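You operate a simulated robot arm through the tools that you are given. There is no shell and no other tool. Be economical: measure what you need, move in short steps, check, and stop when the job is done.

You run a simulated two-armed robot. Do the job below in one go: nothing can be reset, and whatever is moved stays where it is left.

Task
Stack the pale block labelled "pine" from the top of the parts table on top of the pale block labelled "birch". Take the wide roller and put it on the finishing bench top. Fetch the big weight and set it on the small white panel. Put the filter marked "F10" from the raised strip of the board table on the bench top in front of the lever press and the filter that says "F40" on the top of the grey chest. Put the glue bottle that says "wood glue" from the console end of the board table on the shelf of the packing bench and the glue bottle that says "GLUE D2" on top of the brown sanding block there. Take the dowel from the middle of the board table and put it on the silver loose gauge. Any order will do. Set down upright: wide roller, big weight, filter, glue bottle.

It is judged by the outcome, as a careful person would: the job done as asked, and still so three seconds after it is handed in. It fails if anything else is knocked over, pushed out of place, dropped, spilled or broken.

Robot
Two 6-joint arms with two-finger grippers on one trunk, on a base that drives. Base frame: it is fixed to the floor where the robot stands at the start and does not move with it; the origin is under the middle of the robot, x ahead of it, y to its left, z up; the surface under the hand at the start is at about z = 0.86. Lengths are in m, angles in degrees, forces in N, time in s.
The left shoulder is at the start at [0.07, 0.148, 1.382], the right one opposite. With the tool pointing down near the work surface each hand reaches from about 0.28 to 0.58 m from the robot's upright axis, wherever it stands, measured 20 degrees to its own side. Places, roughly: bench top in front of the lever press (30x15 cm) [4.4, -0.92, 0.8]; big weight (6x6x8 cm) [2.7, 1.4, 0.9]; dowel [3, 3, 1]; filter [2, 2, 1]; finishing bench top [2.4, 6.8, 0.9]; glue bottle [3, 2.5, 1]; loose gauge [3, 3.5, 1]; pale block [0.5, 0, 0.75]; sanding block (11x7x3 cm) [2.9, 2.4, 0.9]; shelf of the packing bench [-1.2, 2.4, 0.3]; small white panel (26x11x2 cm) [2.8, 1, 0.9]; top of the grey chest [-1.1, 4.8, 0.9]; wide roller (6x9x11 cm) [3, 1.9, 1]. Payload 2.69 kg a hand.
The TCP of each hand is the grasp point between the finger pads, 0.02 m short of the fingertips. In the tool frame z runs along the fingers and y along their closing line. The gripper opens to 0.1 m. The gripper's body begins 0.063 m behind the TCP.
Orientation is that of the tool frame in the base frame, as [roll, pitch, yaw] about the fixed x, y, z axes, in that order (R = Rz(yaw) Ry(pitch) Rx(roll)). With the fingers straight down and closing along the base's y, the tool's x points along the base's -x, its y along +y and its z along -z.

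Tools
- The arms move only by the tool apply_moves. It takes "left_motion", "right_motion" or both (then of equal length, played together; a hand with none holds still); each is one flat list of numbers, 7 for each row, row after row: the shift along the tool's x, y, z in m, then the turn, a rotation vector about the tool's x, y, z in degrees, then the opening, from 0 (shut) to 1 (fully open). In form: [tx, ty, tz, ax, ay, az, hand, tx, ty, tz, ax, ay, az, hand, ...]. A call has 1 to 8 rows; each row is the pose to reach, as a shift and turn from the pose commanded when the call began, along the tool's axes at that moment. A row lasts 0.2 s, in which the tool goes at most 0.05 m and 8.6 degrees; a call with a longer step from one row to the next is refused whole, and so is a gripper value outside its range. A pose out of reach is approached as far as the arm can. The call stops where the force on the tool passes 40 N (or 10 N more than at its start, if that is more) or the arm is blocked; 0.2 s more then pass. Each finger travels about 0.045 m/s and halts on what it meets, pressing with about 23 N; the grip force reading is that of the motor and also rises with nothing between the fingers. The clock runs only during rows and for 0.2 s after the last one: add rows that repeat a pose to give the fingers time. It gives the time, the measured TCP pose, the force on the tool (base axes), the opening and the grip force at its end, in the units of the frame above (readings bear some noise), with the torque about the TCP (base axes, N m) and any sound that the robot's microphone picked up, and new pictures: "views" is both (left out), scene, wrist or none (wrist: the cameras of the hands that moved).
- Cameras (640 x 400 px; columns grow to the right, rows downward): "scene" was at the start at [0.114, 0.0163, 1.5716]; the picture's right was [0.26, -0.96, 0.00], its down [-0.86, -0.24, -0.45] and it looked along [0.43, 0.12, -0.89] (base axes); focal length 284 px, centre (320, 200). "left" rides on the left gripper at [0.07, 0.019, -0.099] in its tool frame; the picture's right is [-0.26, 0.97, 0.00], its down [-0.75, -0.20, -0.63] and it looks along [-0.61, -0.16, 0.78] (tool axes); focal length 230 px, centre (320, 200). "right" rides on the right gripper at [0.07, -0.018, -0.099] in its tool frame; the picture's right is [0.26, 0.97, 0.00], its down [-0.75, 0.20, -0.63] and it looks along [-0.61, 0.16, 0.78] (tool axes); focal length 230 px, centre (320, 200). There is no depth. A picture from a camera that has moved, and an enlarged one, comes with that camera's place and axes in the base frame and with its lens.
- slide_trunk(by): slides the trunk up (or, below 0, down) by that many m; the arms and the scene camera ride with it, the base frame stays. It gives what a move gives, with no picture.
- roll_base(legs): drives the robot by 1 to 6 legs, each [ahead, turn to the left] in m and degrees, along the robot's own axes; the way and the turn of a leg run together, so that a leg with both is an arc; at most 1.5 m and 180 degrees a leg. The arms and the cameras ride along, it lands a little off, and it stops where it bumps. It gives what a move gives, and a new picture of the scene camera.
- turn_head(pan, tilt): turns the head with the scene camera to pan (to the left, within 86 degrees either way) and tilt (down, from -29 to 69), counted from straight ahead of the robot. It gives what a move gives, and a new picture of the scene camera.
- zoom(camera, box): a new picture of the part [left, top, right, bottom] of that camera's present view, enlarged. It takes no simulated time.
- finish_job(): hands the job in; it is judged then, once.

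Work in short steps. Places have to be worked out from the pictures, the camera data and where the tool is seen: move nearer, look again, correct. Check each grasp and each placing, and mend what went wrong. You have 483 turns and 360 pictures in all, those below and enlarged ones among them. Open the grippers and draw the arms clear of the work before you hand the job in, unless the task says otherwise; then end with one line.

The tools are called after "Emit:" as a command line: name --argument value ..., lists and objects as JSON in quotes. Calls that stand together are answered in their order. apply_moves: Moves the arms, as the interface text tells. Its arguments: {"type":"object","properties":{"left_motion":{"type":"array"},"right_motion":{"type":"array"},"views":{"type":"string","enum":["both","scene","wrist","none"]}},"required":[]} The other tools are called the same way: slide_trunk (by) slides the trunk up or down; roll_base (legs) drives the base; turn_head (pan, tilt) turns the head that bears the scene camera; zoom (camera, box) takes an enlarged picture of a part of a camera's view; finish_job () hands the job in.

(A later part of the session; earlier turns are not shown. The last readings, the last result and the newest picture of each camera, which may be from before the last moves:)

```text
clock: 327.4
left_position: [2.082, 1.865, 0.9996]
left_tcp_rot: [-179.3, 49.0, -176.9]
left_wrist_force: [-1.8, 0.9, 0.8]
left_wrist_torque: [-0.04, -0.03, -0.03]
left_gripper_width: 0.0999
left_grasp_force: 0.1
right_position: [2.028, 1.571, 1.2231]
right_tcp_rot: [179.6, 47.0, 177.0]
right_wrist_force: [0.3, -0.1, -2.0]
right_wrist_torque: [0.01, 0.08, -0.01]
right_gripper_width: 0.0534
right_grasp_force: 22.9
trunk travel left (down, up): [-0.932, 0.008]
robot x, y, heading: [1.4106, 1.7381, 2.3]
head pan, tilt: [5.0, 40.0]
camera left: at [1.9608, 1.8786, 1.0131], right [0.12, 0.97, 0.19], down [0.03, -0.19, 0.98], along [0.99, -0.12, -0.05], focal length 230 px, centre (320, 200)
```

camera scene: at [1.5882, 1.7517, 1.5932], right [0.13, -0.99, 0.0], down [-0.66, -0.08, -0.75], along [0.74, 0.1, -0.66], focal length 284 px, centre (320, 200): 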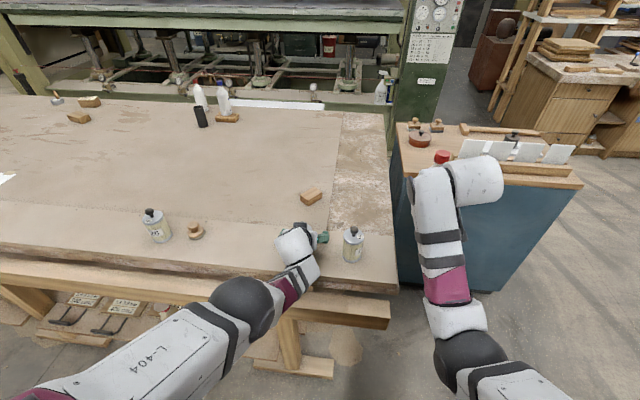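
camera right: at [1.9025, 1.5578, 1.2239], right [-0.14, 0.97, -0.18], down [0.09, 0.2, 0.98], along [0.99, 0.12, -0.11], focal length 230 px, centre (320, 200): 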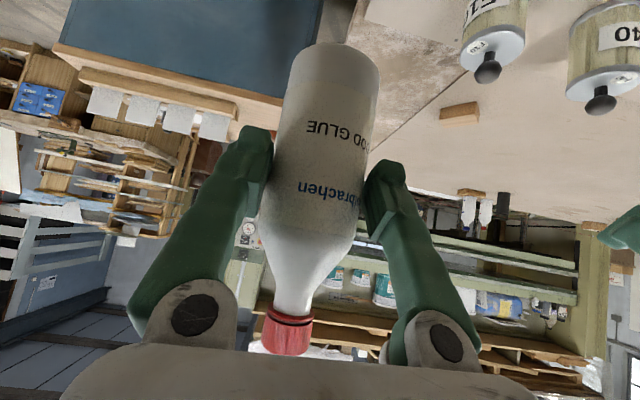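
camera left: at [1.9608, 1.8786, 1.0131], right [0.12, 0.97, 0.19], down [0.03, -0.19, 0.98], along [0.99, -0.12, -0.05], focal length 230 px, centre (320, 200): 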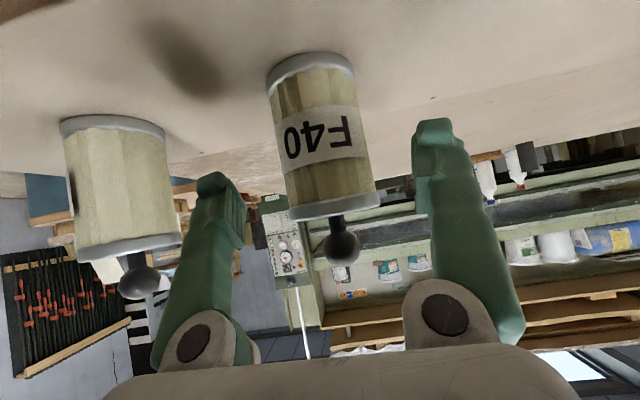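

The robot rocks after base stops, and the glue bottle's grip width shrank slightly; I check the held bottle.

Emit:
apply_moves --right_motion '[0, 0, 0, 0, 0, 0, 0.3, 0, 0, 0, 0, 0, 0, 0.3]' --views "wrist"

```text
clock: 328.0
left_position: [2.0919, 1.8661, 0.9916]
left_tcp_rot: [-179.4, 48.2, -177.0]
left_wrist_force: [-0.2, 0.4, -0.5]
left_wrist_torque: [0.05, -0.01, 0.0]
left_gripper_width: 0.1001
left_grasp_force: 0.0
right_position: [2.044, 1.5704, 1.2139]
right_tcp_rot: [179.8, 46.2, 177.1]
right_wrist_force: [0.0, 0.1, -3.1]
right_wrist_torque: [0.01, 0.08, 0.02]
right_gripper_width: 0.0536
right_grasp_force: 22.6
trunk travel left (down, up): [-0.932, 0.008]
robot x, y, heading: [1.4093, 1.7412, 1.9]
head pan, tilt: [5.0, 40.0]
camera right: at [1.9232, 1.5588, 1.2309], right [-0.13, 0.97, -0.18], down [0.07, 0.2, 0.98], along [0.99, 0.12, -0.1], focal length 230 px, centre (320, 200)
```

right: 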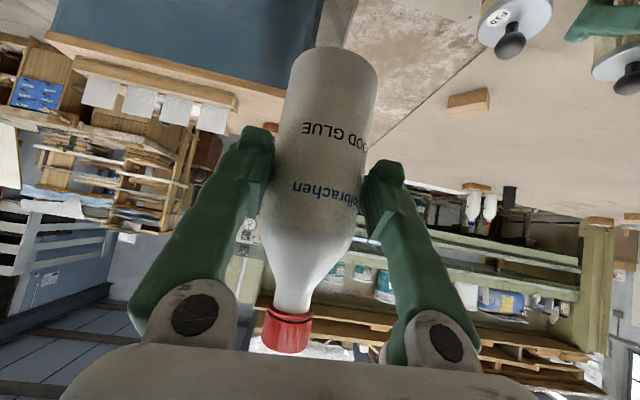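

The bottle has shifted slightly toward the fingertips; I'll regrasp it deeper soon. First I re-check F40 now that the rocking has settled.

Emit:
apply_moves --left_motion '[0, 0, 0, 0, 0, 0, 1, 0, 0, 0, 0, 0, 0, 1, 0, 0, 0, 0, 0, 0, 1]' --views "wrist"

```text
clock: 328.8
left_position: [2.0917, 1.8673, 0.9923]
left_tcp_rot: [-179.4, 48.2, -177.0]
left_wrist_force: [1.3, 0.1, 0.7]
left_wrist_torque: [-0.02, 0.01, 0.01]
left_gripper_width: 0.1001
left_grasp_force: 0.1
right_position: [2.0448, 1.5709, 1.2149]
right_tcp_rot: [179.8, 46.3, 177.2]
right_wrist_force: [-0.9, 1.1, -2.6]
right_wrist_torque: [-0.04, 0.07, -0.01]
right_gripper_width: 0.0535
right_grasp_force: 22.8
trunk travel left (down, up): [-0.932, 0.008]
robot x, y, heading: [1.4105, 1.736, 2.4]
head pan, tilt: [5.0, 40.0]
camera left: at [1.9709, 1.8803, 1.0069], right [0.13, 0.97, 0.19], down [0.04, -0.19, 0.98], along [0.99, -0.12, -0.06], focal length 230 px, centre (320, 200)
```

left: 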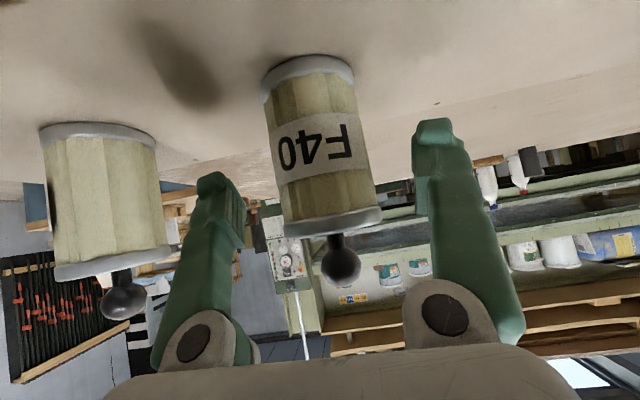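

Still saturated in reach; one more small base nudge of 2 cm.

Emit:
roll_base --legs '[[0.02, 0]]'

Emit:
apply_moves --left_motion '[0, 0, 0, 0, 0, 0, 1, 0, 0, 0, 0, 0, 0, 1, 0, 0, 0, 0, 0, 0, 1, 0, 0, 0, 0, 0, 0, 1]' --views "wrist"

```text
clock: 329.6
left_position: [2.11, 1.8667, 0.9925]
left_tcp_rot: [-179.4, 48.2, -176.8]
left_wrist_force: [-0.5, 0.7, 0.1]
left_wrist_torque: [-0.02, -0.03, -0.01]
left_gripper_width: 0.0998
left_grasp_force: 0.1
right_position: [2.0621, 1.5723, 1.2157]
right_tcp_rot: [179.8, 46.4, 177.1]
right_wrist_force: [0.1, 0.1, -3.3]
right_wrist_torque: [0.02, 0.04, 0.0]
right_gripper_width: 0.0535
right_grasp_force: 22.8
trunk travel left (down, up): [-0.932, 0.008]
robot x, y, heading: [1.4342, 1.7401, 2.4]
head pan, tilt: [5.0, 40.0]
camera scene: at [1.5652, 1.7509, 1.5942], right [0.13, -0.99, 0.0], down [-0.64, -0.08, -0.77], along [0.76, 0.1, -0.64], focal length 284 px, centre (320, 200)
```

scene: 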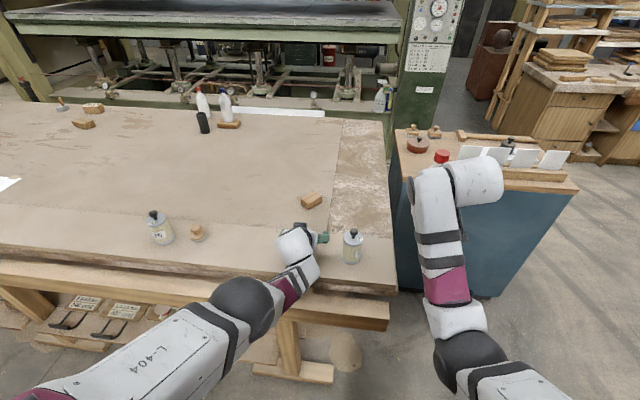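

```text
clock: 330.6
left_position: [2.1136, 1.868, 0.9904]
left_tcp_rot: [-179.4, 48.0, -176.9]
left_wrist_force: [0.3, 0.2, -0.8]
left_wrist_torque: [0.01, 0.0, 0.05]
left_gripper_width: 0.0997
left_grasp_force: 0.0
right_position: [2.0653, 1.5728, 1.2128]
right_tcp_rot: [179.8, 46.1, 177.2]
right_wrist_force: [-0.5, -0.7, -3.3]
right_wrist_torque: [-0.03, 0.09, 0.0]
right_gripper_width: 0.0535
right_grasp_force: 23.2
trunk travel left (down, up): [-0.932, 0.008]
robot x, y, heading: [1.4322, 1.7377, 2.4]
head pan, tilt: [5.0, 40.0]
camera left: at [1.9928, 1.881, 1.0051], right [0.13, 0.97, 0.18], down [0.04, -0.19, 0.98], along [0.99, -0.12, -0.07], focal length 230 px, centre (320, 200)
```

left: 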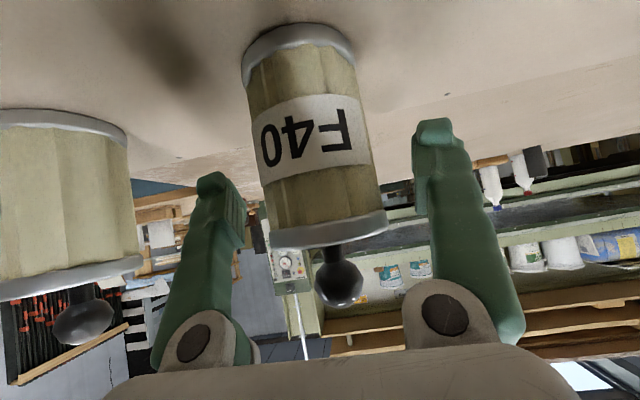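

Fitting the label growth over the last views puts the filter axis at x≈2.13. One more 2 cm nudge.

Emit:
roll_base --legs '[[0.02, 0]]'

Emit:
apply_moves --left_motion '[0, 0, 0, 0, 0, 0, 1, 0, 0, 0, 0, 0, 0, 1, 0, 0, 0, 0, 0, 0, 0.8, 0, 0, 0, 0, 0, 0, 0.6, 0, 0, 0, 0, 0, 0, 0.5, 0, 0, 0, 0, 0, 0, 0.5, 0, 0, 0, 0, 0, 0, 0.5]' --views "wrist"

```text
clock: 331.4
left_position: [2.13, 1.8676, 0.9933]
left_tcp_rot: [-179.4, 48.2, -176.9]
left_wrist_force: [-0.9, -0.3, 0.4]
left_wrist_torque: [-0.03, -0.02, 0.01]
left_gripper_width: 0.0999
left_grasp_force: 0.0
right_position: [2.0824, 1.5728, 1.2144]
right_tcp_rot: [179.8, 46.4, 177.1]
right_wrist_force: [-0.8, -0.1, -2.9]
right_wrist_torque: [0.01, 0.06, 0.0]
right_gripper_width: 0.0537
right_grasp_force: 22.8
trunk travel left (down, up): [-0.932, 0.008]
robot x, y, heading: [1.4516, 1.7425, 2.1]
head pan, tilt: [5.0, 40.0]
camera scene: at [1.5851, 1.7516, 1.5943], right [0.13, -0.99, 0.0], down [-0.64, -0.08, -0.77], along [0.76, 0.1, -0.64], focal length 284 px, centre (320, 200)
```

scene: 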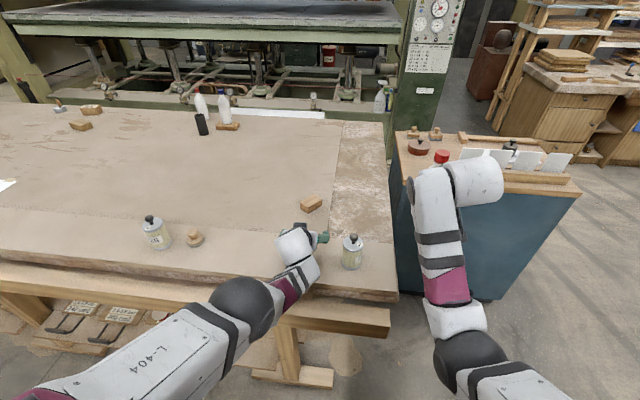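

```text
clock: 333.0
left_position: [2.1323, 1.8688, 0.9897]
left_tcp_rot: [-179.4, 48.1, -176.8]
left_wrist_force: [0.7, -0.6, -0.4]
left_wrist_torque: [0.02, -0.02, 0.01]
left_gripper_width: 0.0499
left_grasp_force: 0.1
right_position: [2.0846, 1.5737, 1.2129]
right_tcp_rot: [179.8, 46.2, 177.2]
right_wrist_force: [-1.5, -0.3, -3.3]
right_wrist_torque: [0.01, 0.06, 0.01]
right_gripper_width: 0.0535
right_grasp_force: 23.1
trunk travel left (down, up): [-0.932, 0.008]
robot x, y, heading: [1.4489, 1.7416, 1.9]
head pan, tilt: [5.0, 40.0]
camera left: at [2.0122, 1.8821, 1.0053], right [0.13, 0.97, 0.18], down [0.04, -0.19, 0.98], along [0.99, -0.12, -0.07], focal length 230 px, centre (320, 200)
```

left: 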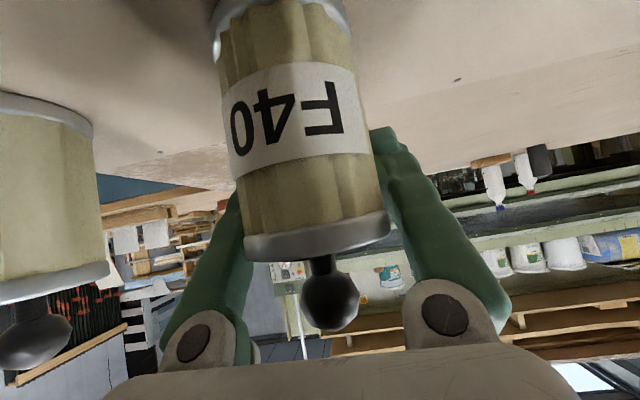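

The fingers passed above the filter body: it is really ≈5 cm wide at x≈2.095 (I overshot). I open and pull back.

Emit:
apply_moves --left_motion '[0, 0, 0, 0, 0, 0, 0.75, 0, 0, 0, 0, 0, 0, 1, 0, 0, 0, 0, 0, 0, 1, 0, 0, 0, 0, 0, 0, 1, 0.017, 0, -0.019, 0, 0, 0, 1, 0.037, 0, -0.041, 0, 0, 0, 1, 0.05, 0, -0.056, 0, 0, 0, 1, 0.05, 0, -0.056, 0, 0, 0, 1]' --views "wrist"

```text
clock: 335.0
left_position: [2.0699, 1.8894, 1.0062]
left_tcp_rot: [176.9, 50.0, -178.8]
left_wrist_force: [-0.2, -0.7, -0.4]
left_wrist_torque: [-0.02, 0.0, -0.01]
left_gripper_width: 0.1001
left_grasp_force: 0.1
right_position: [2.0849, 1.5736, 1.2119]
right_tcp_rot: [179.8, 46.0, 177.2]
right_wrist_force: [0.4, -1.0, -2.6]
right_wrist_torque: [0.04, 0.07, 0.04]
right_gripper_width: 0.0536
right_grasp_force: 23.2
trunk travel left (down, up): [-0.932, 0.008]
robot x, y, heading: [1.4507, 1.7391, 2.5]
head pan, tilt: [5.0, 40.0]
stopped in row 8 (left hand): the arm was blocked; the commanded pose is now the measured one
camera left: at [1.9492, 1.9004, 1.0175], right [0.11, 0.97, 0.23], down [0.01, -0.23, 0.97], along [0.99, -0.1, -0.04], focal length 230 px, centre (320, 200)
```

left: 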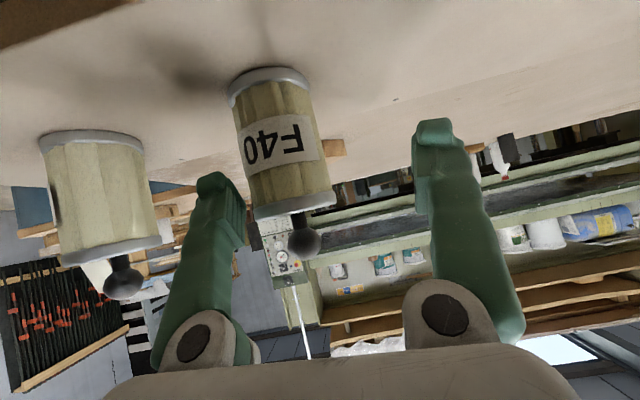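

Now F40 measures (2.088, 1.871, centre z≈0.975), ≈5 cm wide. I centre laterally and ease forward/down around it.

Emit:
apply_moves --left_motion '[0, -0.009, 0, 1.5, 1, 0, 1, 0, -0.018, 0, 3.1, 2, 0, 1, 0.004, -0.018, 0.012, 3.1, 3, 0, 1, 0.0075, -0.018, 0.024, 3.1, 4, 0, 1, 0.0108, -0.018, 0.0352, 3.1, 4, 0, 1, 0.0108, -0.018, 0.0352, 3.1, 4, 0, 1]' --views "wrist"

```text
clock: 336.4
left_position: [2.091, 1.871, 0.9734]
left_tcp_rot: [-179.3, 45.9, -178.6]
left_wrist_force: [-1.7, 0.0, 0.0]
left_wrist_torque: [0.01, 0.0, 0.0]
left_gripper_width: 0.0999
left_grasp_force: 0.0
right_position: [2.0855, 1.5726, 1.2124]
right_tcp_rot: [179.8, 46.1, 177.2]
right_wrist_force: [0.0, 0.0, -2.5]
right_wrist_torque: [0.0, 0.05, 0.01]
right_gripper_width: 0.0534
right_grasp_force: 23.0
trunk travel left (down, up): [-0.932, 0.008]
robot x, y, heading: [1.45, 1.742, 2.1]
head pan, tilt: [5.0, 40.0]
camera left: at [1.9713, 1.8878, 0.9929], right [0.16, 0.97, 0.18], down [0.07, -0.19, 0.98], along [0.98, -0.14, -0.1], focal length 230 px, centre (320, 200)
```

left: 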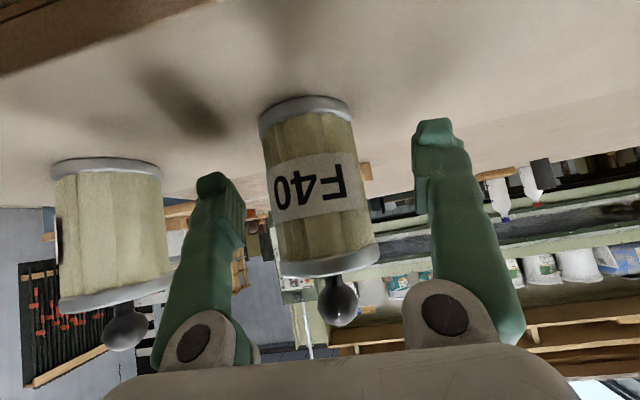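

Well centred at the right depth. Closing.

Emit:
apply_moves --left_motion '[0, 0, 0, 0, 0, 0, 0.75, 0, 0, 0, 0, 0, 0, 0.5, 0, 0, 0, 0, 0, 0, 0.35, 0, 0, 0, 0, 0, 0, 0.35, 0, 0, 0, 0, 0, 0, 0.35]' --views "wrist"

```text
clock: 337.6
left_position: [2.0907, 1.8709, 0.974]
left_tcp_rot: [-179.5, 45.8, -178.5]
left_wrist_force: [0.1, -0.3, -0.4]
left_wrist_torque: [0.04, -0.02, 0.0]
left_gripper_width: 0.0547
left_grasp_force: 22.7
right_position: [2.0857, 1.5741, 1.2119]
right_tcp_rot: [179.8, 46.1, 177.1]
right_wrist_force: [1.0, 0.1, -3.0]
right_wrist_torque: [0.01, 0.06, 0.01]
right_gripper_width: 0.0535
right_grasp_force: 23.2
trunk travel left (down, up): [-0.932, 0.008]
robot x, y, heading: [1.4501, 1.7401, 2.2]
head pan, tilt: [5.0, 40.0]
camera left: at [1.9715, 1.8883, 0.9929], right [0.16, 0.97, 0.18], down [0.08, -0.19, 0.98], along [0.98, -0.14, -0.1], focal length 230 px, centre (320, 200)
```

left: 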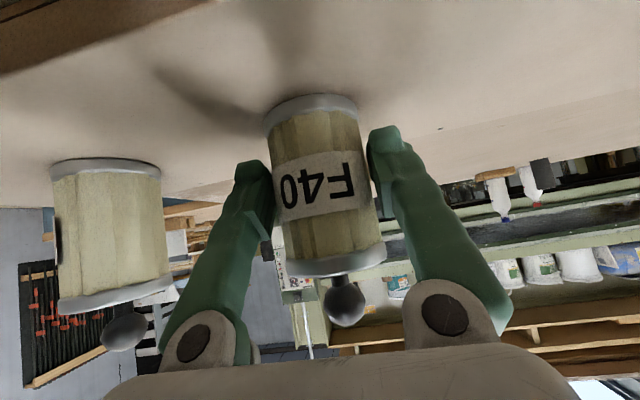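

F40 gripped. I lift it high.

Emit:
apply_moves --left_motion '[-0.02, 0, -0.02, 0, 0, 0, 0.35, -0.045, 0, -0.044, 0, 0, 0, 0.35, -0.07, 0, -0.068, 0, 0, 0, 0.35, -0.095, 0, -0.092, 0, 0, 0, 0.35, -0.12, 0, -0.117, 0, 0, 0, 0.35, -0.145, 0, -0.141, 0, 0, 0, 0.35, -0.145, 0, -0.141, 0, 0, 0, 0.35]' --views "wrist"

```text
clock: 339.2
left_position: [2.0933, 1.8722, 1.1759]
left_tcp_rot: [-179.5, 45.8, -178.4]
left_wrist_force: [0.3, 0.2, -0.9]
left_wrist_torque: [0.0, 0.01, -0.04]
left_gripper_width: 0.0547
left_grasp_force: 23.2
right_position: [2.0853, 1.5742, 1.212]
right_tcp_rot: [179.7, 46.2, 177.2]
right_wrist_force: [-0.7, -0.1, -3.1]
right_wrist_torque: [0.01, 0.04, 0.0]
right_gripper_width: 0.0532
right_grasp_force: 22.7
trunk travel left (down, up): [-0.932, 0.008]
robot x, y, heading: [1.4514, 1.7396, 2.1]
head pan, tilt: [5.0, 40.0]
camera left: at [1.9737, 1.8898, 1.1957], right [0.16, 0.97, 0.18], down [0.08, -0.19, 0.98], along [0.98, -0.14, -0.11], focal length 230 px, centre (320, 200)
```

left: 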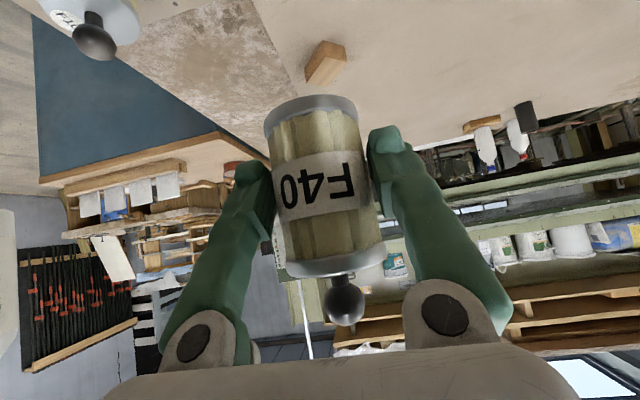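

F40 is up. Now I turn left so I can set the glue bottle on the free stretch of strip and regrasp it more deeply.

Emit:
roll_base --legs '[[0, 36], [0.05, 0]]'

Emit:
apply_moves --right_motion '[0, 0, 0, 0, 0, 0, 0.3, 0, 0, 0, 0, 0, 0, 0.3, 0, 0, 0, 0, 0, 0, 0.3]' --views "both"

```text
clock: 341.8
left_position: [1.9401, 2.2608, 1.1683]
left_tcp_rot: [-179.5, 44.7, -142.4]
left_wrist_force: [-0.2, 0.4, -1.5]
left_wrist_torque: [0.01, 0.0, -0.02]
left_gripper_width: 0.0547
left_grasp_force: 23.2
right_position: [2.1114, 2.011, 1.2065]
right_tcp_rot: [179.6, 45.5, -147.4]
right_wrist_force: [-0.6, -0.8, -2.4]
right_wrist_torque: [0.0, 0.03, 0.01]
right_gripper_width: 0.0532
right_grasp_force: 22.7
trunk travel left (down, up): [-0.932, 0.008]
robot x, y, heading: [1.4937, 1.7718, 38.0]
head pan, tilt: [5.0, 40.0]
camera scene: at [1.6343, 1.8884, 1.593], right [0.68, -0.73, 0.0], down [-0.49, -0.45, -0.75], along [0.54, 0.51, -0.67], focal length 284 px, centre (320, 200)
```

scene: 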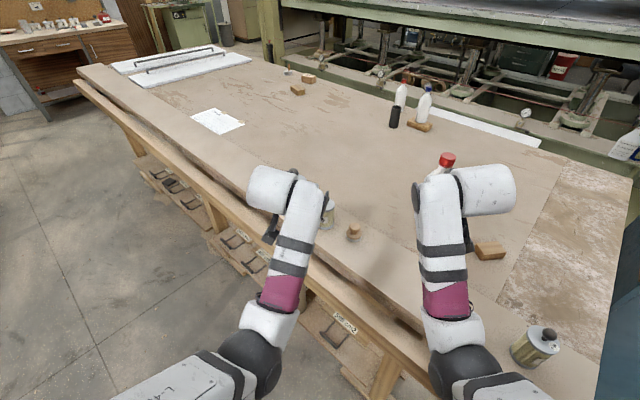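

```text
clock: 342.2
left_position: [1.8615, 2.2284, 1.2054]
left_tcp_rot: [178.5, 49.1, -141.8]
left_wrist_force: [0.5, -1.5, -2.4]
left_wrist_torque: [0.09, -0.03, 0.11]
left_gripper_width: 0.0547
left_grasp_force: 23.0
right_position: [2.0402, 1.958, 1.2417]
right_tcp_rot: [178.6, 49.5, -148.5]
right_wrist_force: [1.1, 0.9, 1.5]
right_wrist_torque: [-0.09, 0.06, -0.06]
right_gripper_width: 0.03
right_grasp_force: 0.0
trunk travel left (down, up): [-0.932, 0.008]
robot x, y, heading: [1.4941, 1.7695, 38.1]
head pan, tilt: [5.0, 40.0]
stopped in row 1 (left hand): the arm was blocked; the commanded pose is now the measured one
camera scene: at [1.5791, 1.8494, 1.5956], right [0.68, -0.73, 0.0], down [-0.46, -0.43, -0.77], along [0.57, 0.53, -0.63], focal length 284 px, centre (320, 200)
camera right: at [1.9489, 1.8772, 1.2526], right [-0.66, 0.73, -0.18], down [-0.09, 0.16, 0.98], along [0.74, 0.67, -0.04], focal length 230 px, centre (320, 200)
```

scene: 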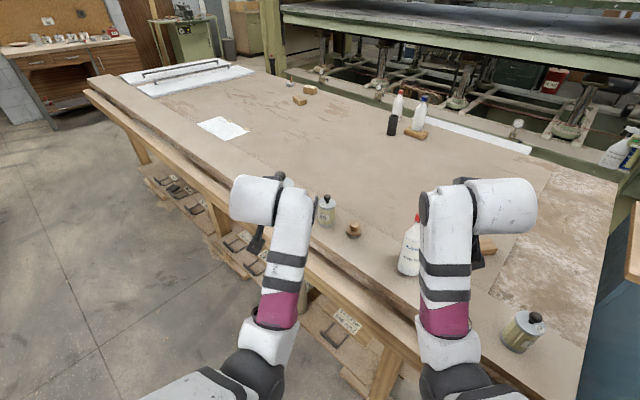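
right: 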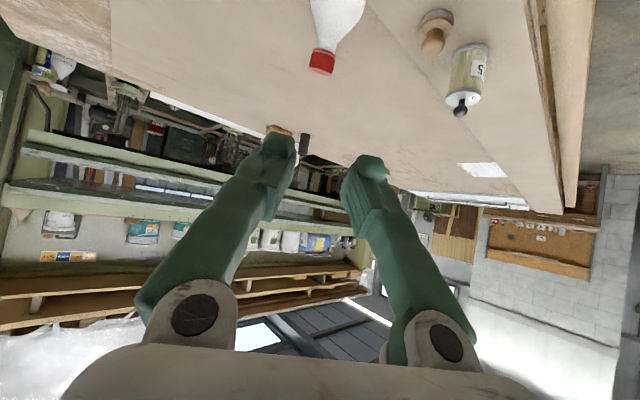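

The bottle slipped out of the right hand. I zoom to see how it stands.

Emit:
zoom --camera "scene" --box '[370, 190, 470, 290]'

Emit:
turn_head --pan -10 --tilt 60

```text
4.00 times, centred on (420, 240) of scene
camera zoom: at [1.5791, 1.8494, 1.5956], right [0.68, -0.73, 0.0], down [-0.46, -0.43, -0.77], along [0.57, 0.53, -0.63], focal length 1136 px, centre (-80, 40)
```

zoom: 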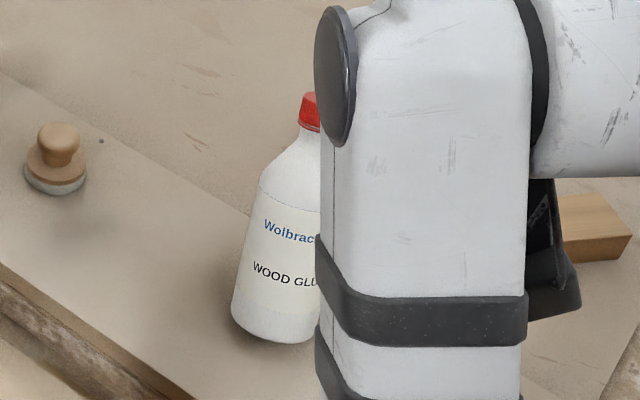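

```text
clock: 343.0
left_position: [1.8805, 2.2289, 1.2004]
left_tcp_rot: [179.9, 48.3, -141.8]
left_wrist_force: [-0.2, -0.9, -1.9]
left_wrist_torque: [-0.01, 0.0, 0.02]
left_gripper_width: 0.0544
left_grasp_force: 22.8
right_position: [2.0545, 1.968, 1.2354]
right_tcp_rot: [178.8, 48.7, -148.3]
right_wrist_force: [0.0, -1.3, 0.0]
right_wrist_torque: [-0.01, 0.0, -0.03]
right_gripper_width: 0.0301
right_grasp_force: 0.0
trunk travel left (down, up): [-0.932, 0.008]
robot x, y, heading: [1.4894, 1.7711, 38.0]
head pan, tilt: [-10.0, 60.0]
camera scene: at [1.5832, 1.8273, 1.5682], right [0.47, -0.88, 0.0], down [-0.76, -0.41, -0.51], along [0.45, 0.24, -0.86], focal length 284 px, centre (320, 200)
```

scene: 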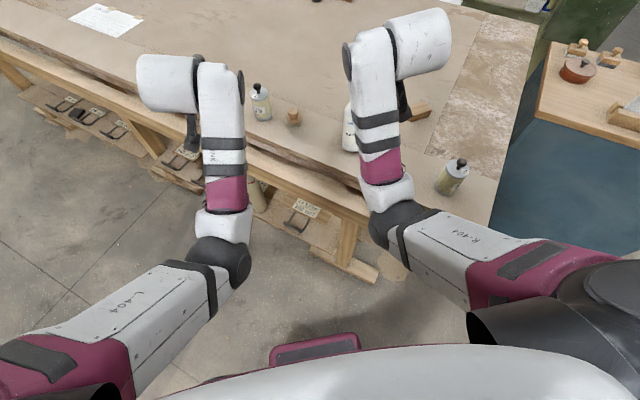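

I zoom again now that the rocking has settled.

Emit:
zoom --camera "scene" --box '[320, 80, 400, 170]'

Emit:
apply_moves --right_motion '[0, 0, 0, 0, 0, 0, 0.3]' --views "wrist"

```text
4.44 times, centred on (360, 125) of scene
camera zoom: at [1.5832, 1.8273, 1.5682], right [0.47, -0.88, 0.0], down [-0.76, -0.41, -0.51], along [0.45, 0.24, -0.86], focal length 1263 px, centre (142, 533)
```

zoom: 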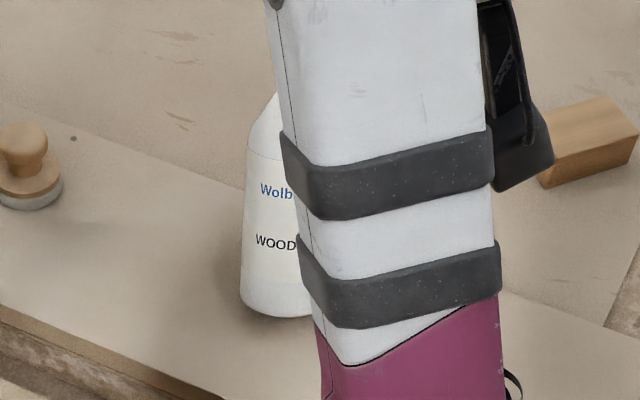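

```text
clock: 343.4
left_position: [1.8928, 2.2369, 1.1929]
left_tcp_rot: [179.8, 47.5, -142.0]
left_wrist_force: [0.1, -0.3, -1.3]
left_wrist_torque: [0.0, 0.06, -0.02]
left_gripper_width: 0.0547
left_grasp_force: 23.4
right_position: [2.0653, 1.9734, 1.2281]
right_tcp_rot: [178.9, 48.0, -148.4]
right_wrist_force: [0.2, -0.2, -0.6]
right_wrist_torque: [0.0, -0.01, 0.0]
right_gripper_width: 0.03
right_grasp_force: 0.3
trunk travel left (down, up): [-0.932, 0.008]
robot x, y, heading: [1.4917, 1.772, 38.0]
head pan, tilt: [-10.0, 60.0]
camera right: at [1.9744, 1.8939, 1.2418], right [-0.67, 0.72, -0.18], down [-0.07, 0.18, 0.98], along [0.74, 0.67, -0.07], focal length 230 px, centre (320, 200)
```

right: 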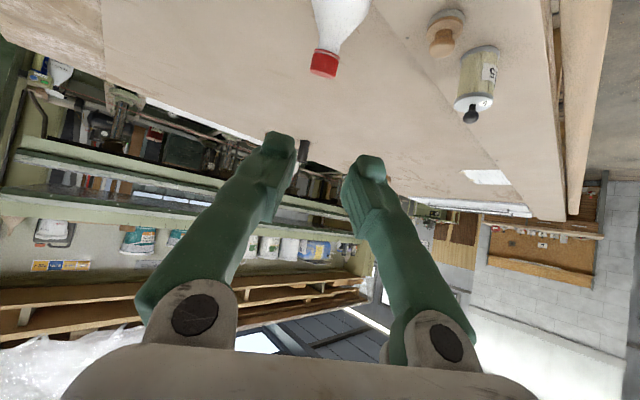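

The bottle stands upright on the strip at about (2.135, 2.015), undamaged. I open the right hand and come down behind it to regrasp more deeply.

Emit:
apply_moves --right_motion '[0.005, 0, 0.005, 0, 0, 0, 1, 0.027, 0, 0.028, 0, 0, 0, 1, 0.05, 0, 0.05, 0, 0, 0, 1, 0.072, 0, 0.074, 0, 0, 0, 1, 0.094, 0, 0.097, 0, 0, 0, 1, 0.116, 0, 0.12, 0, 0, 0, 1, 0.14, 0, 0.144, 0, 0, 0, 1]' --views "wrist"

```text
clock: 345.0
left_position: [1.8884, 2.2339, 1.1958]
left_tcp_rot: [179.7, 47.7, -142.0]
left_wrist_force: [-0.2, 0.3, -1.4]
left_wrist_torque: [-0.01, 0.02, 0.01]
left_gripper_width: 0.0547
left_grasp_force: 22.6
right_position: [2.0741, 1.9809, 1.029]
right_tcp_rot: [178.8, 48.3, -148.3]
right_wrist_force: [-0.3, -0.4, -0.3]
right_wrist_torque: [-0.02, 0.0, 0.05]
right_gripper_width: 0.0999
right_grasp_force: 0.0
trunk travel left (down, up): [-0.932, 0.008]
robot x, y, heading: [1.4912, 1.7692, 38.1]
head pan, tilt: [-10.0, 60.0]
camera right: at [1.9817, 1.9014, 1.0427], right [-0.67, 0.72, -0.18], down [-0.08, 0.17, 0.98], along [0.74, 0.67, -0.06], focal length 230 px, centre (320, 200)
```

right: 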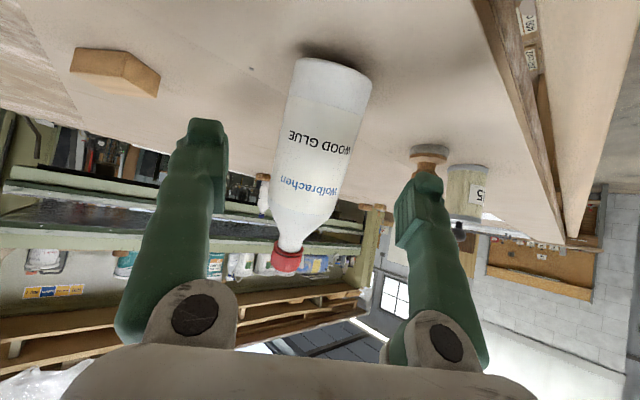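

Bottle axis is ≈4 cm ahead of the TCP. I advance 4.6 cm (slightly past the axis), then close.

Emit:
apply_moves --right_motion '[-0.004, 0, 0.012, 0, 0, 0, 1, -0.008, 0, 0.024, 0, 0, 0, 1, -0.012, 0, 0.036, 0, 0, 0, 1, -0.0157, 0, 0.0476, 0, 0, 0, 1, -0.0157, 0, 0.0476, 0, 0, 0, 1]' --views "wrist"

```text
clock: 346.2
left_position: [1.8885, 2.234, 1.1952]
left_tcp_rot: [179.7, 47.9, -142.0]
left_wrist_force: [-0.2, -0.2, -1.9]
left_wrist_torque: [-0.03, 0.02, 0.02]
left_gripper_width: 0.0546
left_grasp_force: 23.5
right_position: [2.1123, 2.0072, 1.0095]
right_tcp_rot: [178.8, 48.2, -148.3]
right_wrist_force: [0.0, -0.9, 0.2]
right_wrist_torque: [-0.02, -0.01, 0.02]
right_gripper_width: 0.1
right_grasp_force: 0.1
trunk travel left (down, up): [-0.932, 0.008]
robot x, y, heading: [1.4932, 1.7695, 38.1]
head pan, tilt: [-10.0, 60.0]
camera right: at [2.0207, 1.9268, 1.0225], right [-0.67, 0.72, -0.18], down [-0.08, 0.17, 0.98], along [0.74, 0.67, -0.06], focal length 230 px, centre (320, 200)
```

right: 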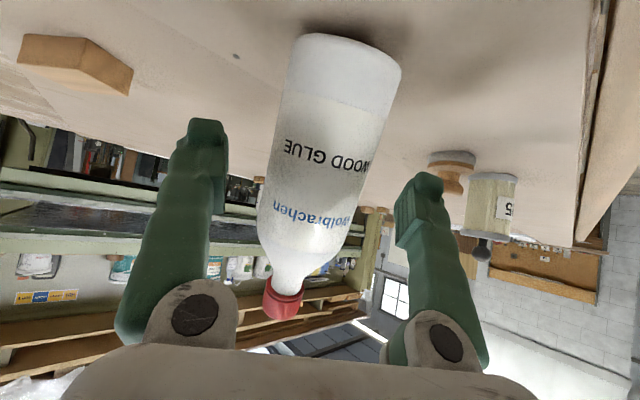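

Bottle is centred in depth. I advance 5 mm more and close fully.

Emit:
apply_moves --right_motion '[-0.0033, 0, 0.0037, 0, 0, 0, 1, -0.0033, 0, 0.0037, 0, 0, 0, 0.75, -0.0033, 0, 0.0037, 0, 0, 0, 0.5, -0.0033, 0, 0.0037, 0, 0, 0, 0.4, -0.0033, 0, 0.0037, 0, 0, 0, 0.4, -0.0033, 0, 0.0037, 0, 0, 0, 0.4]' --views "wrist"

```text
clock: 347.6
left_position: [1.8873, 2.2331, 1.1955]
left_tcp_rot: [179.7, 47.9, -142.0]
left_wrist_force: [-1.0, -0.2, -1.3]
left_wrist_torque: [0.02, 0.01, -0.02]
left_gripper_width: 0.0545
left_grasp_force: 22.8
right_position: [2.1153, 2.0088, 1.0114]
right_tcp_rot: [178.8, 48.3, -148.3]
right_wrist_force: [0.6, -0.1, 0.7]
right_wrist_torque: [0.01, 0.01, 0.02]
right_gripper_width: 0.056
right_grasp_force: 22.9
trunk travel left (down, up): [-0.932, 0.008]
robot x, y, heading: [1.4921, 1.7712, 38.0]
head pan, tilt: [-10.0, 60.0]
camera right: at [2.0243, 1.9289, 1.023], right [-0.67, 0.72, -0.18], down [-0.08, 0.17, 0.98], along [0.74, 0.67, -0.06], focal length 230 px, centre (320, 200)
```

right: 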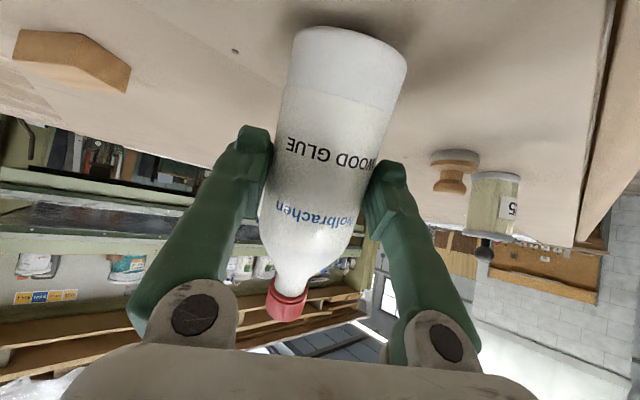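

Full-diameter grip (0.056). I lift it 15 cm and back away from the table.

Emit:
apply_moves --right_motion '[-0.015, 0, -0.0135, 0, 0, 0, 0.4, -0.037, 0, -0.033, 0, 0, 0, 0.4, -0.06, 0, -0.053, 0, 0, 0, 0.4, -0.082, 0, -0.073, 0, 0, 0, 0.4, -0.104, 0, -0.093, 0, 0, 0, 0.4, -0.112, 0, -0.1, 0, 0, 0, 0.4, -0.112, 0, -0.1, 0, 0, 0, 0.4]' --views "none"

Emit:
roll_base --legs '[[-0.35, 0]]'

Emit:
turn_head --pan 80 --tilt 15

```text
clock: 349.2
left_position: [1.8889, 2.2338, 1.1949]
left_tcp_rot: [179.7, 47.8, -142.0]
left_wrist_force: [0.7, -0.9, -1.4]
left_wrist_torque: [-0.02, 0.03, 0.0]
left_gripper_width: 0.0546
left_grasp_force: 22.5
right_position: [2.1169, 2.0054, 1.16]
right_tcp_rot: [178.8, 48.2, -148.3]
right_wrist_force: [0.3, 0.0, -3.5]
right_wrist_torque: [0.01, 0.08, 0.01]
right_gripper_width: 0.0558
right_grasp_force: 23.5
trunk travel left (down, up): [-0.932, 0.008]
robot x, y, heading: [1.4896, 1.7704, 38.0]
head pan, tilt: [-10.0, 60.0]
```

```text
clock: 351.5
left_position: [1.611, 2.019, 1.195]
left_tcp_rot: [179.8, 47.7, -141.8]
left_wrist_force: [0.8, -0.1, -1.8]
left_wrist_torque: [-0.03, 0.03, -0.01]
left_gripper_width: 0.055
left_grasp_force: 23.1
right_position: [1.8405, 1.7936, 1.1586]
right_tcp_rot: [178.8, 48.1, -148.0]
right_wrist_force: [0.8, -0.5, -3.2]
right_wrist_torque: [-0.04, 0.05, -0.01]
right_gripper_width: 0.0558
right_grasp_force: 22.8
trunk travel left (down, up): [-0.932, 0.008]
robot x, y, heading: [1.2159, 1.555, 38.3]
head pan, tilt: [-10.0, 60.0]
camera scene: at [1.3189, 1.6181, 1.5668], right [0.47, -0.88, 0.0], down [-0.76, -0.41, -0.5], along [0.44, 0.24, -0.87], focal length 284 px, centre (320, 200)
```

scene: 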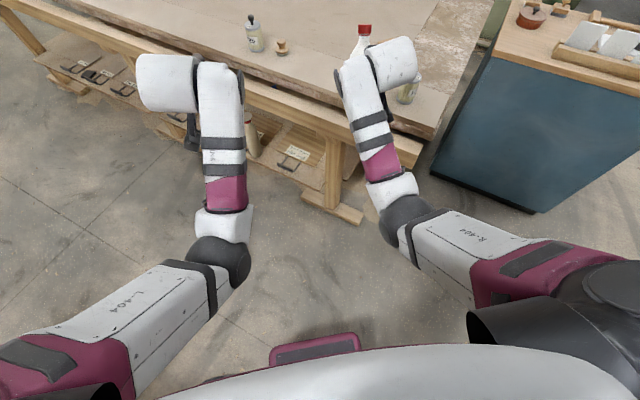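

```text
clock: 353.2
left_position: [1.6089, 2.0182, 1.1964]
left_tcp_rot: [179.7, 47.8, -141.9]
left_wrist_force: [-0.1, -0.4, -0.3]
left_wrist_torque: [-0.01, -0.02, 0.01]
left_gripper_width: 0.0544
left_grasp_force: 23.4
right_position: [1.8394, 1.7919, 1.1602]
right_tcp_rot: [178.8, 48.2, -148.1]
right_wrist_force: [0.1, 0.4, -3.7]
right_wrist_torque: [-0.05, 0.04, 0.01]
right_gripper_width: 0.056
right_grasp_force: 23.4
trunk travel left (down, up): [-0.932, 0.008]
robot x, y, heading: [1.2125, 1.5552, 38.5]
head pan, tilt: [80.0, 15.0]
camera scene: at [1.2135, 1.6669, 1.6334], right [0.88, 0.47, 0.0], down [0.12, -0.23, -0.97], along [-0.46, 0.85, -0.26], focal length 284 px, centre (320, 200)
```

scene: 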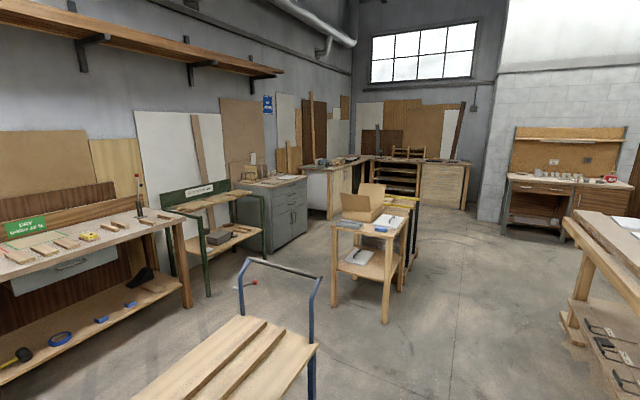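

Stable now. The packing bench (lower shelf with blue tape rolls) is at x≈−1.1, y≈2.3, the grey chest at x≈−1.1, y≈4.75. I drive between cart and small table toward the chest.

Emit:
roll_base --legs '[[0, 52], [1.45, 0], [0, 89.5], [1.3, 0]]'

Emit:
turn_head --pan -40 --tilt 25

```text
clock: 372.6
left_position: [-0.7021, 2.8718, 1.196]
left_tcp_rot: [179.7, 47.9, 0.1]
left_wrist_force: [-0.7, -0.4, -1.2]
left_wrist_torque: [-0.01, -0.02, 0.0]
left_gripper_width: 0.0545
left_grasp_force: 23.2
right_position: [-0.7424, 3.1893, 1.159]
right_tcp_rot: [178.7, 48.2, -6.1]
right_wrist_force: [-0.5, 0.5, -2.1]
right_wrist_torque: [0.01, -0.03, -0.01]
right_gripper_width: 0.055
right_grasp_force: 23.1
trunk travel left (down, up): [-0.932, 0.008]
robot x, y, heading: [-0.106, 2.9911, -180.0]
head pan, tilt: [80.0, 15.0]
camera scene: at [-0.1683, 2.9, 1.6335], right [-0.99, 0.17, 0.0], down [0.04, 0.25, -0.97], along [-0.17, -0.95, -0.26], focal length 284 px, centre (320, 200)
```

scene: 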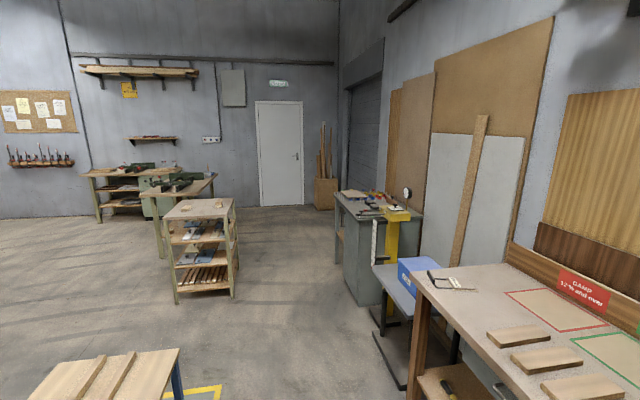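

```text
clock: 374.6
left_position: [-0.7026, 2.871, 1.195]
left_tcp_rot: [179.6, 47.8, 0.1]
left_wrist_force: [0.4, -0.4, -0.8]
left_wrist_torque: [0.0, -0.04, -0.02]
left_gripper_width: 0.0547
left_grasp_force: 23.3
right_position: [-0.7425, 3.1913, 1.1601]
right_tcp_rot: [178.8, 48.1, -6.1]
right_wrist_force: [-0.9, -0.1, -2.7]
right_wrist_torque: [0.02, -0.08, -0.01]
right_gripper_width: 0.0549
right_grasp_force: 23.0
trunk travel left (down, up): [-0.932, 0.008]
robot x, y, heading: [-0.1041, 2.9907, -179.7]
head pan, tilt: [-40.0, 25.0]
camera scene: at [-0.2241, 3.0511, 1.6171], right [0.64, 0.77, 0.0], down [0.33, -0.27, -0.91], along [-0.7, 0.58, -0.42], focal length 284 px, centre (320, 200)
```

scene: 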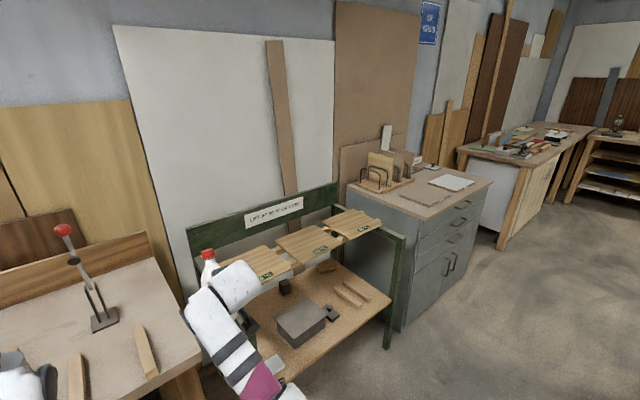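

The glue grip creeps slightly, so I'll place the bottle first: the packing bench is right here (front edge x≈−0.87). I look at its lower shelf.

Emit:
turn_head --pan 45 --tilt 40

```text
clock: 376.2
left_position: [-0.7029, 2.8726, 1.1962]
left_tcp_rot: [179.7, 47.9, 0.0]
left_wrist_force: [0.4, 0.0, -1.1]
left_wrist_torque: [0.02, 0.0, -0.01]
left_gripper_width: 0.0546
left_grasp_force: 23.2
right_position: [-0.7436, 3.1916, 1.1595]
right_tcp_rot: [178.9, 48.1, -6.3]
right_wrist_force: [-0.5, 0.0, -3.8]
right_wrist_torque: [0.05, -0.08, 0.03]
right_gripper_width: 0.0549
right_grasp_force: 22.2
trunk travel left (down, up): [-0.932, 0.008]
robot x, y, heading: [-0.1034, 2.9944, -180.0]
head pan, tilt: [45.0, 40.0]
camera scene: at [-0.2134, 2.9318, 1.5939], right [-0.71, 0.71, 0.0], down [0.45, 0.45, -0.77], along [-0.54, -0.54, -0.64], focal length 284 px, centre (320, 200)
```

scene: 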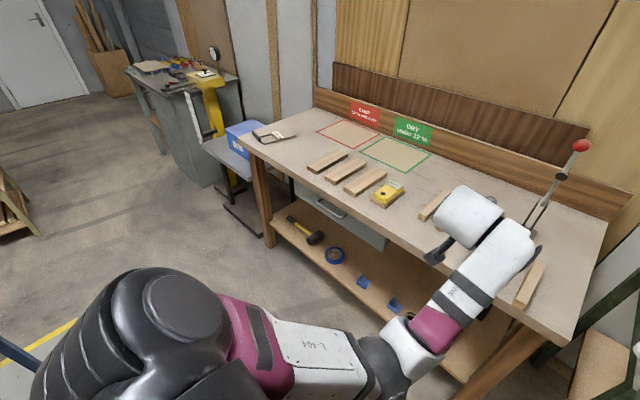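

Shelf has free space near (−1.02, 2.88), but the left hand (holding F40) would be in the way when lowering the trunk, so I place F40 on the grey chest first.

Emit:
roll_base --legs '[[0, -80], [1.8, 0], [0, 80]]'

Emit:
turn_head --pan 0 --tilt 45

```text
refused: 1.8 is not a number from -1.5 to 1.5
```

```text
clock: 377.4
left_position: [-0.703, 2.8719, 1.1962]
left_tcp_rot: [179.6, 47.8, 0.0]
left_wrist_force: [-0.6, 0.0, -1.3]
left_wrist_torque: [0.0, 0.0, -0.01]
left_gripper_width: 0.0544
left_grasp_force: 23.6
right_position: [-0.7439, 3.1906, 1.159]
right_tcp_rot: [178.8, 48.2, -6.2]
right_wrist_force: [0.1, -0.4, -3.1]
right_wrist_torque: [-0.01, -0.04, 0.03]
right_gripper_width: 0.0549
right_grasp_force: 22.8
trunk travel left (down, up): [-0.932, 0.008]
robot x, y, heading: [-0.1062, 2.9933, -179.7]
head pan, tilt: [0.0, 45.0]
camera scene: at [-0.2346, 2.9917, 1.5866], right [0.0, 1.0, 0.0], down [0.71, 0.0, -0.71], along [-0.71, 0.0, -0.71], focal length 284 px, centre (320, 200)
```

scene: 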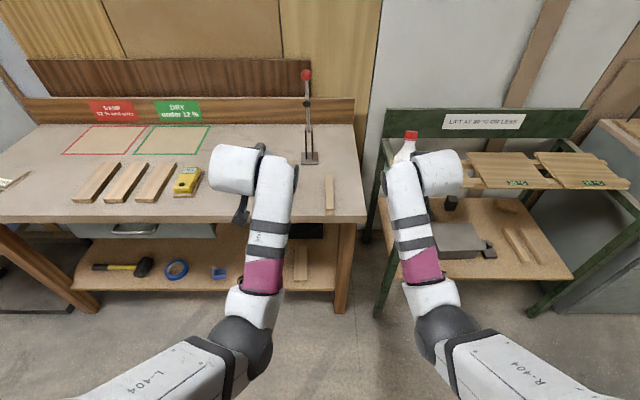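

Emit:
roll_base --legs '[[0, -80], [0.9, 0], [0.9, 0], [0, 80]]'

Emit:
turn_head --pan 5 --tilt 45

```text
clock: 393.3
left_position: [-1.0098, 4.6788, 1.1965]
left_tcp_rot: [179.6, 47.8, -2.2]
left_wrist_force: [0.2, 0.6, -0.8]
left_wrist_torque: [-0.01, -0.01, 0.01]
left_gripper_width: 0.0545
left_grasp_force: 22.6
right_position: [-1.0403, 4.9992, 1.1591]
right_tcp_rot: [178.7, 48.1, -8.4]
right_wrist_force: [-1.2, -0.4, -3.0]
right_wrist_torque: [0.01, -0.08, 0.02]
right_gripper_width: 0.0541
right_grasp_force: 22.5
trunk travel left (down, up): [-0.932, 0.008]
robot x, y, heading: [-0.4071, 4.7737, 178.0]
head pan, tilt: [0.0, 45.0]
camera scene: at [-0.5385, 4.7805, 1.5866], right [0.04, 1.0, 0.0], down [0.71, -0.03, -0.71], along [-0.71, 0.02, -0.71], focal length 284 px, centre (320, 200)
```

scene: 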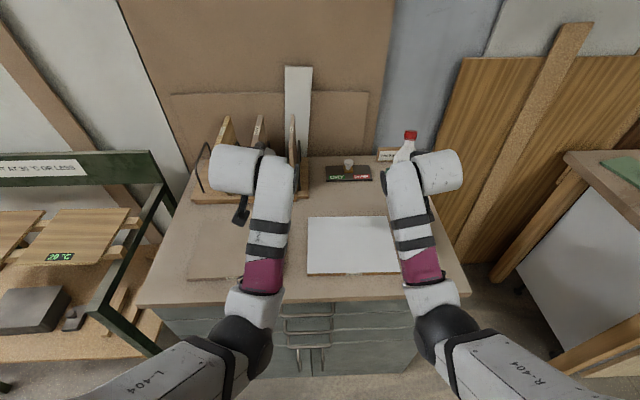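

```text
clock: 394.0
left_position: [-1.0114, 4.6772, 1.1961]
left_tcp_rot: [179.6, 48.1, -2.2]
left_wrist_force: [0.4, 0.7, -0.8]
left_wrist_torque: [-0.01, -0.05, 0.02]
left_gripper_width: 0.0545
left_grasp_force: 23.2
right_position: [-1.0394, 4.9983, 1.1584]
right_tcp_rot: [178.9, 48.2, -8.4]
right_wrist_force: [-0.5, 0.1, -3.2]
right_wrist_torque: [0.01, -0.06, 0.01]
right_gripper_width: 0.0542
right_grasp_force: 22.8
trunk travel left (down, up): [-0.932, 0.008]
robot x, y, heading: [-0.4089, 4.7744, 177.9]
head pan, tilt: [5.0, 45.0]
camera scene: at [-0.5384, 4.7728, 1.5866], right [-0.05, 1.0, 0.0], down [0.71, 0.04, -0.71], along [-0.71, -0.04, -0.71], focal length 284 px, centre (320, 200)
```

scene: 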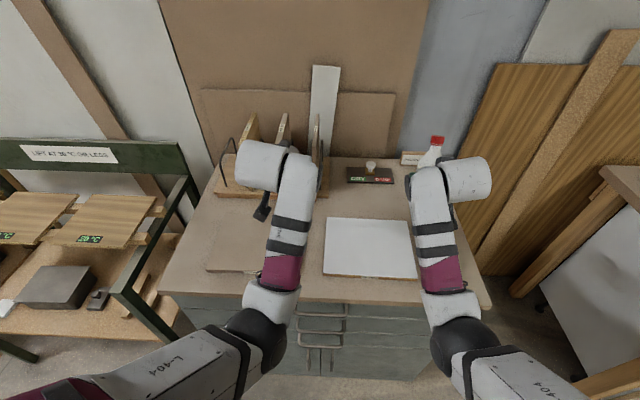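

The left hand is right above a free patch between the pads at (−1.01, 4.68). I lower F40 20 cm.

Emit:
apply_moves --left_motion '[0.025, 0, 0.0225, 0, 0, 0, 0.35, 0.05, 0, 0.045, 0, 0, 0, 0.35, 0.075, 0, 0.067, 0, 0, 0, 0.35, 0.1, 0, 0.09, 0, 0, 0, 0.35, 0.125, 0, 0.112, 0, 0, 0, 0.35, 0.149, 0, 0.134, 0, 0, 0, 0.35, 0.149, 0, 0.134, 0, 0, 0, 0.35]' --views "wrist"

```text
clock: 395.8
left_position: [-1.0274, 4.6509, 1.0094]
left_tcp_rot: [175.1, 49.9, -4.7]
left_wrist_force: [0.5, 1.1, -1.1]
left_wrist_torque: [0.03, -0.06, 0.02]
left_gripper_width: 0.0544
left_grasp_force: 22.4
right_position: [-1.0387, 4.9979, 1.1588]
right_tcp_rot: [178.9, 48.0, -8.5]
right_wrist_force: [0.3, 0.8, -3.5]
right_wrist_torque: [-0.02, -0.1, 0.02]
right_gripper_width: 0.0539
right_grasp_force: 22.9
trunk travel left (down, up): [-0.932, 0.008]
robot x, y, heading: [-0.407, 4.7746, 178.1]
head pan, tilt: [5.0, 45.0]
stopped in row 7 (left hand): the arm was blocked; the commanded pose is now the measured one
camera left: at [-0.9066, 4.6309, 1.0217], right [-0.18, -0.95, 0.25], down [0.0, 0.25, 0.97], along [-0.98, 0.18, -0.04], focal length 230 px, centre (320, 200)
```

left: 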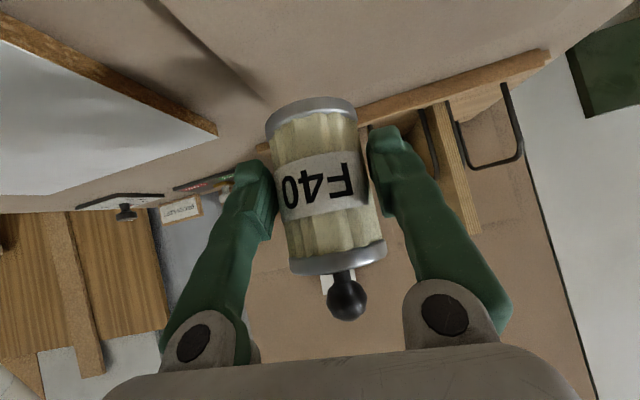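

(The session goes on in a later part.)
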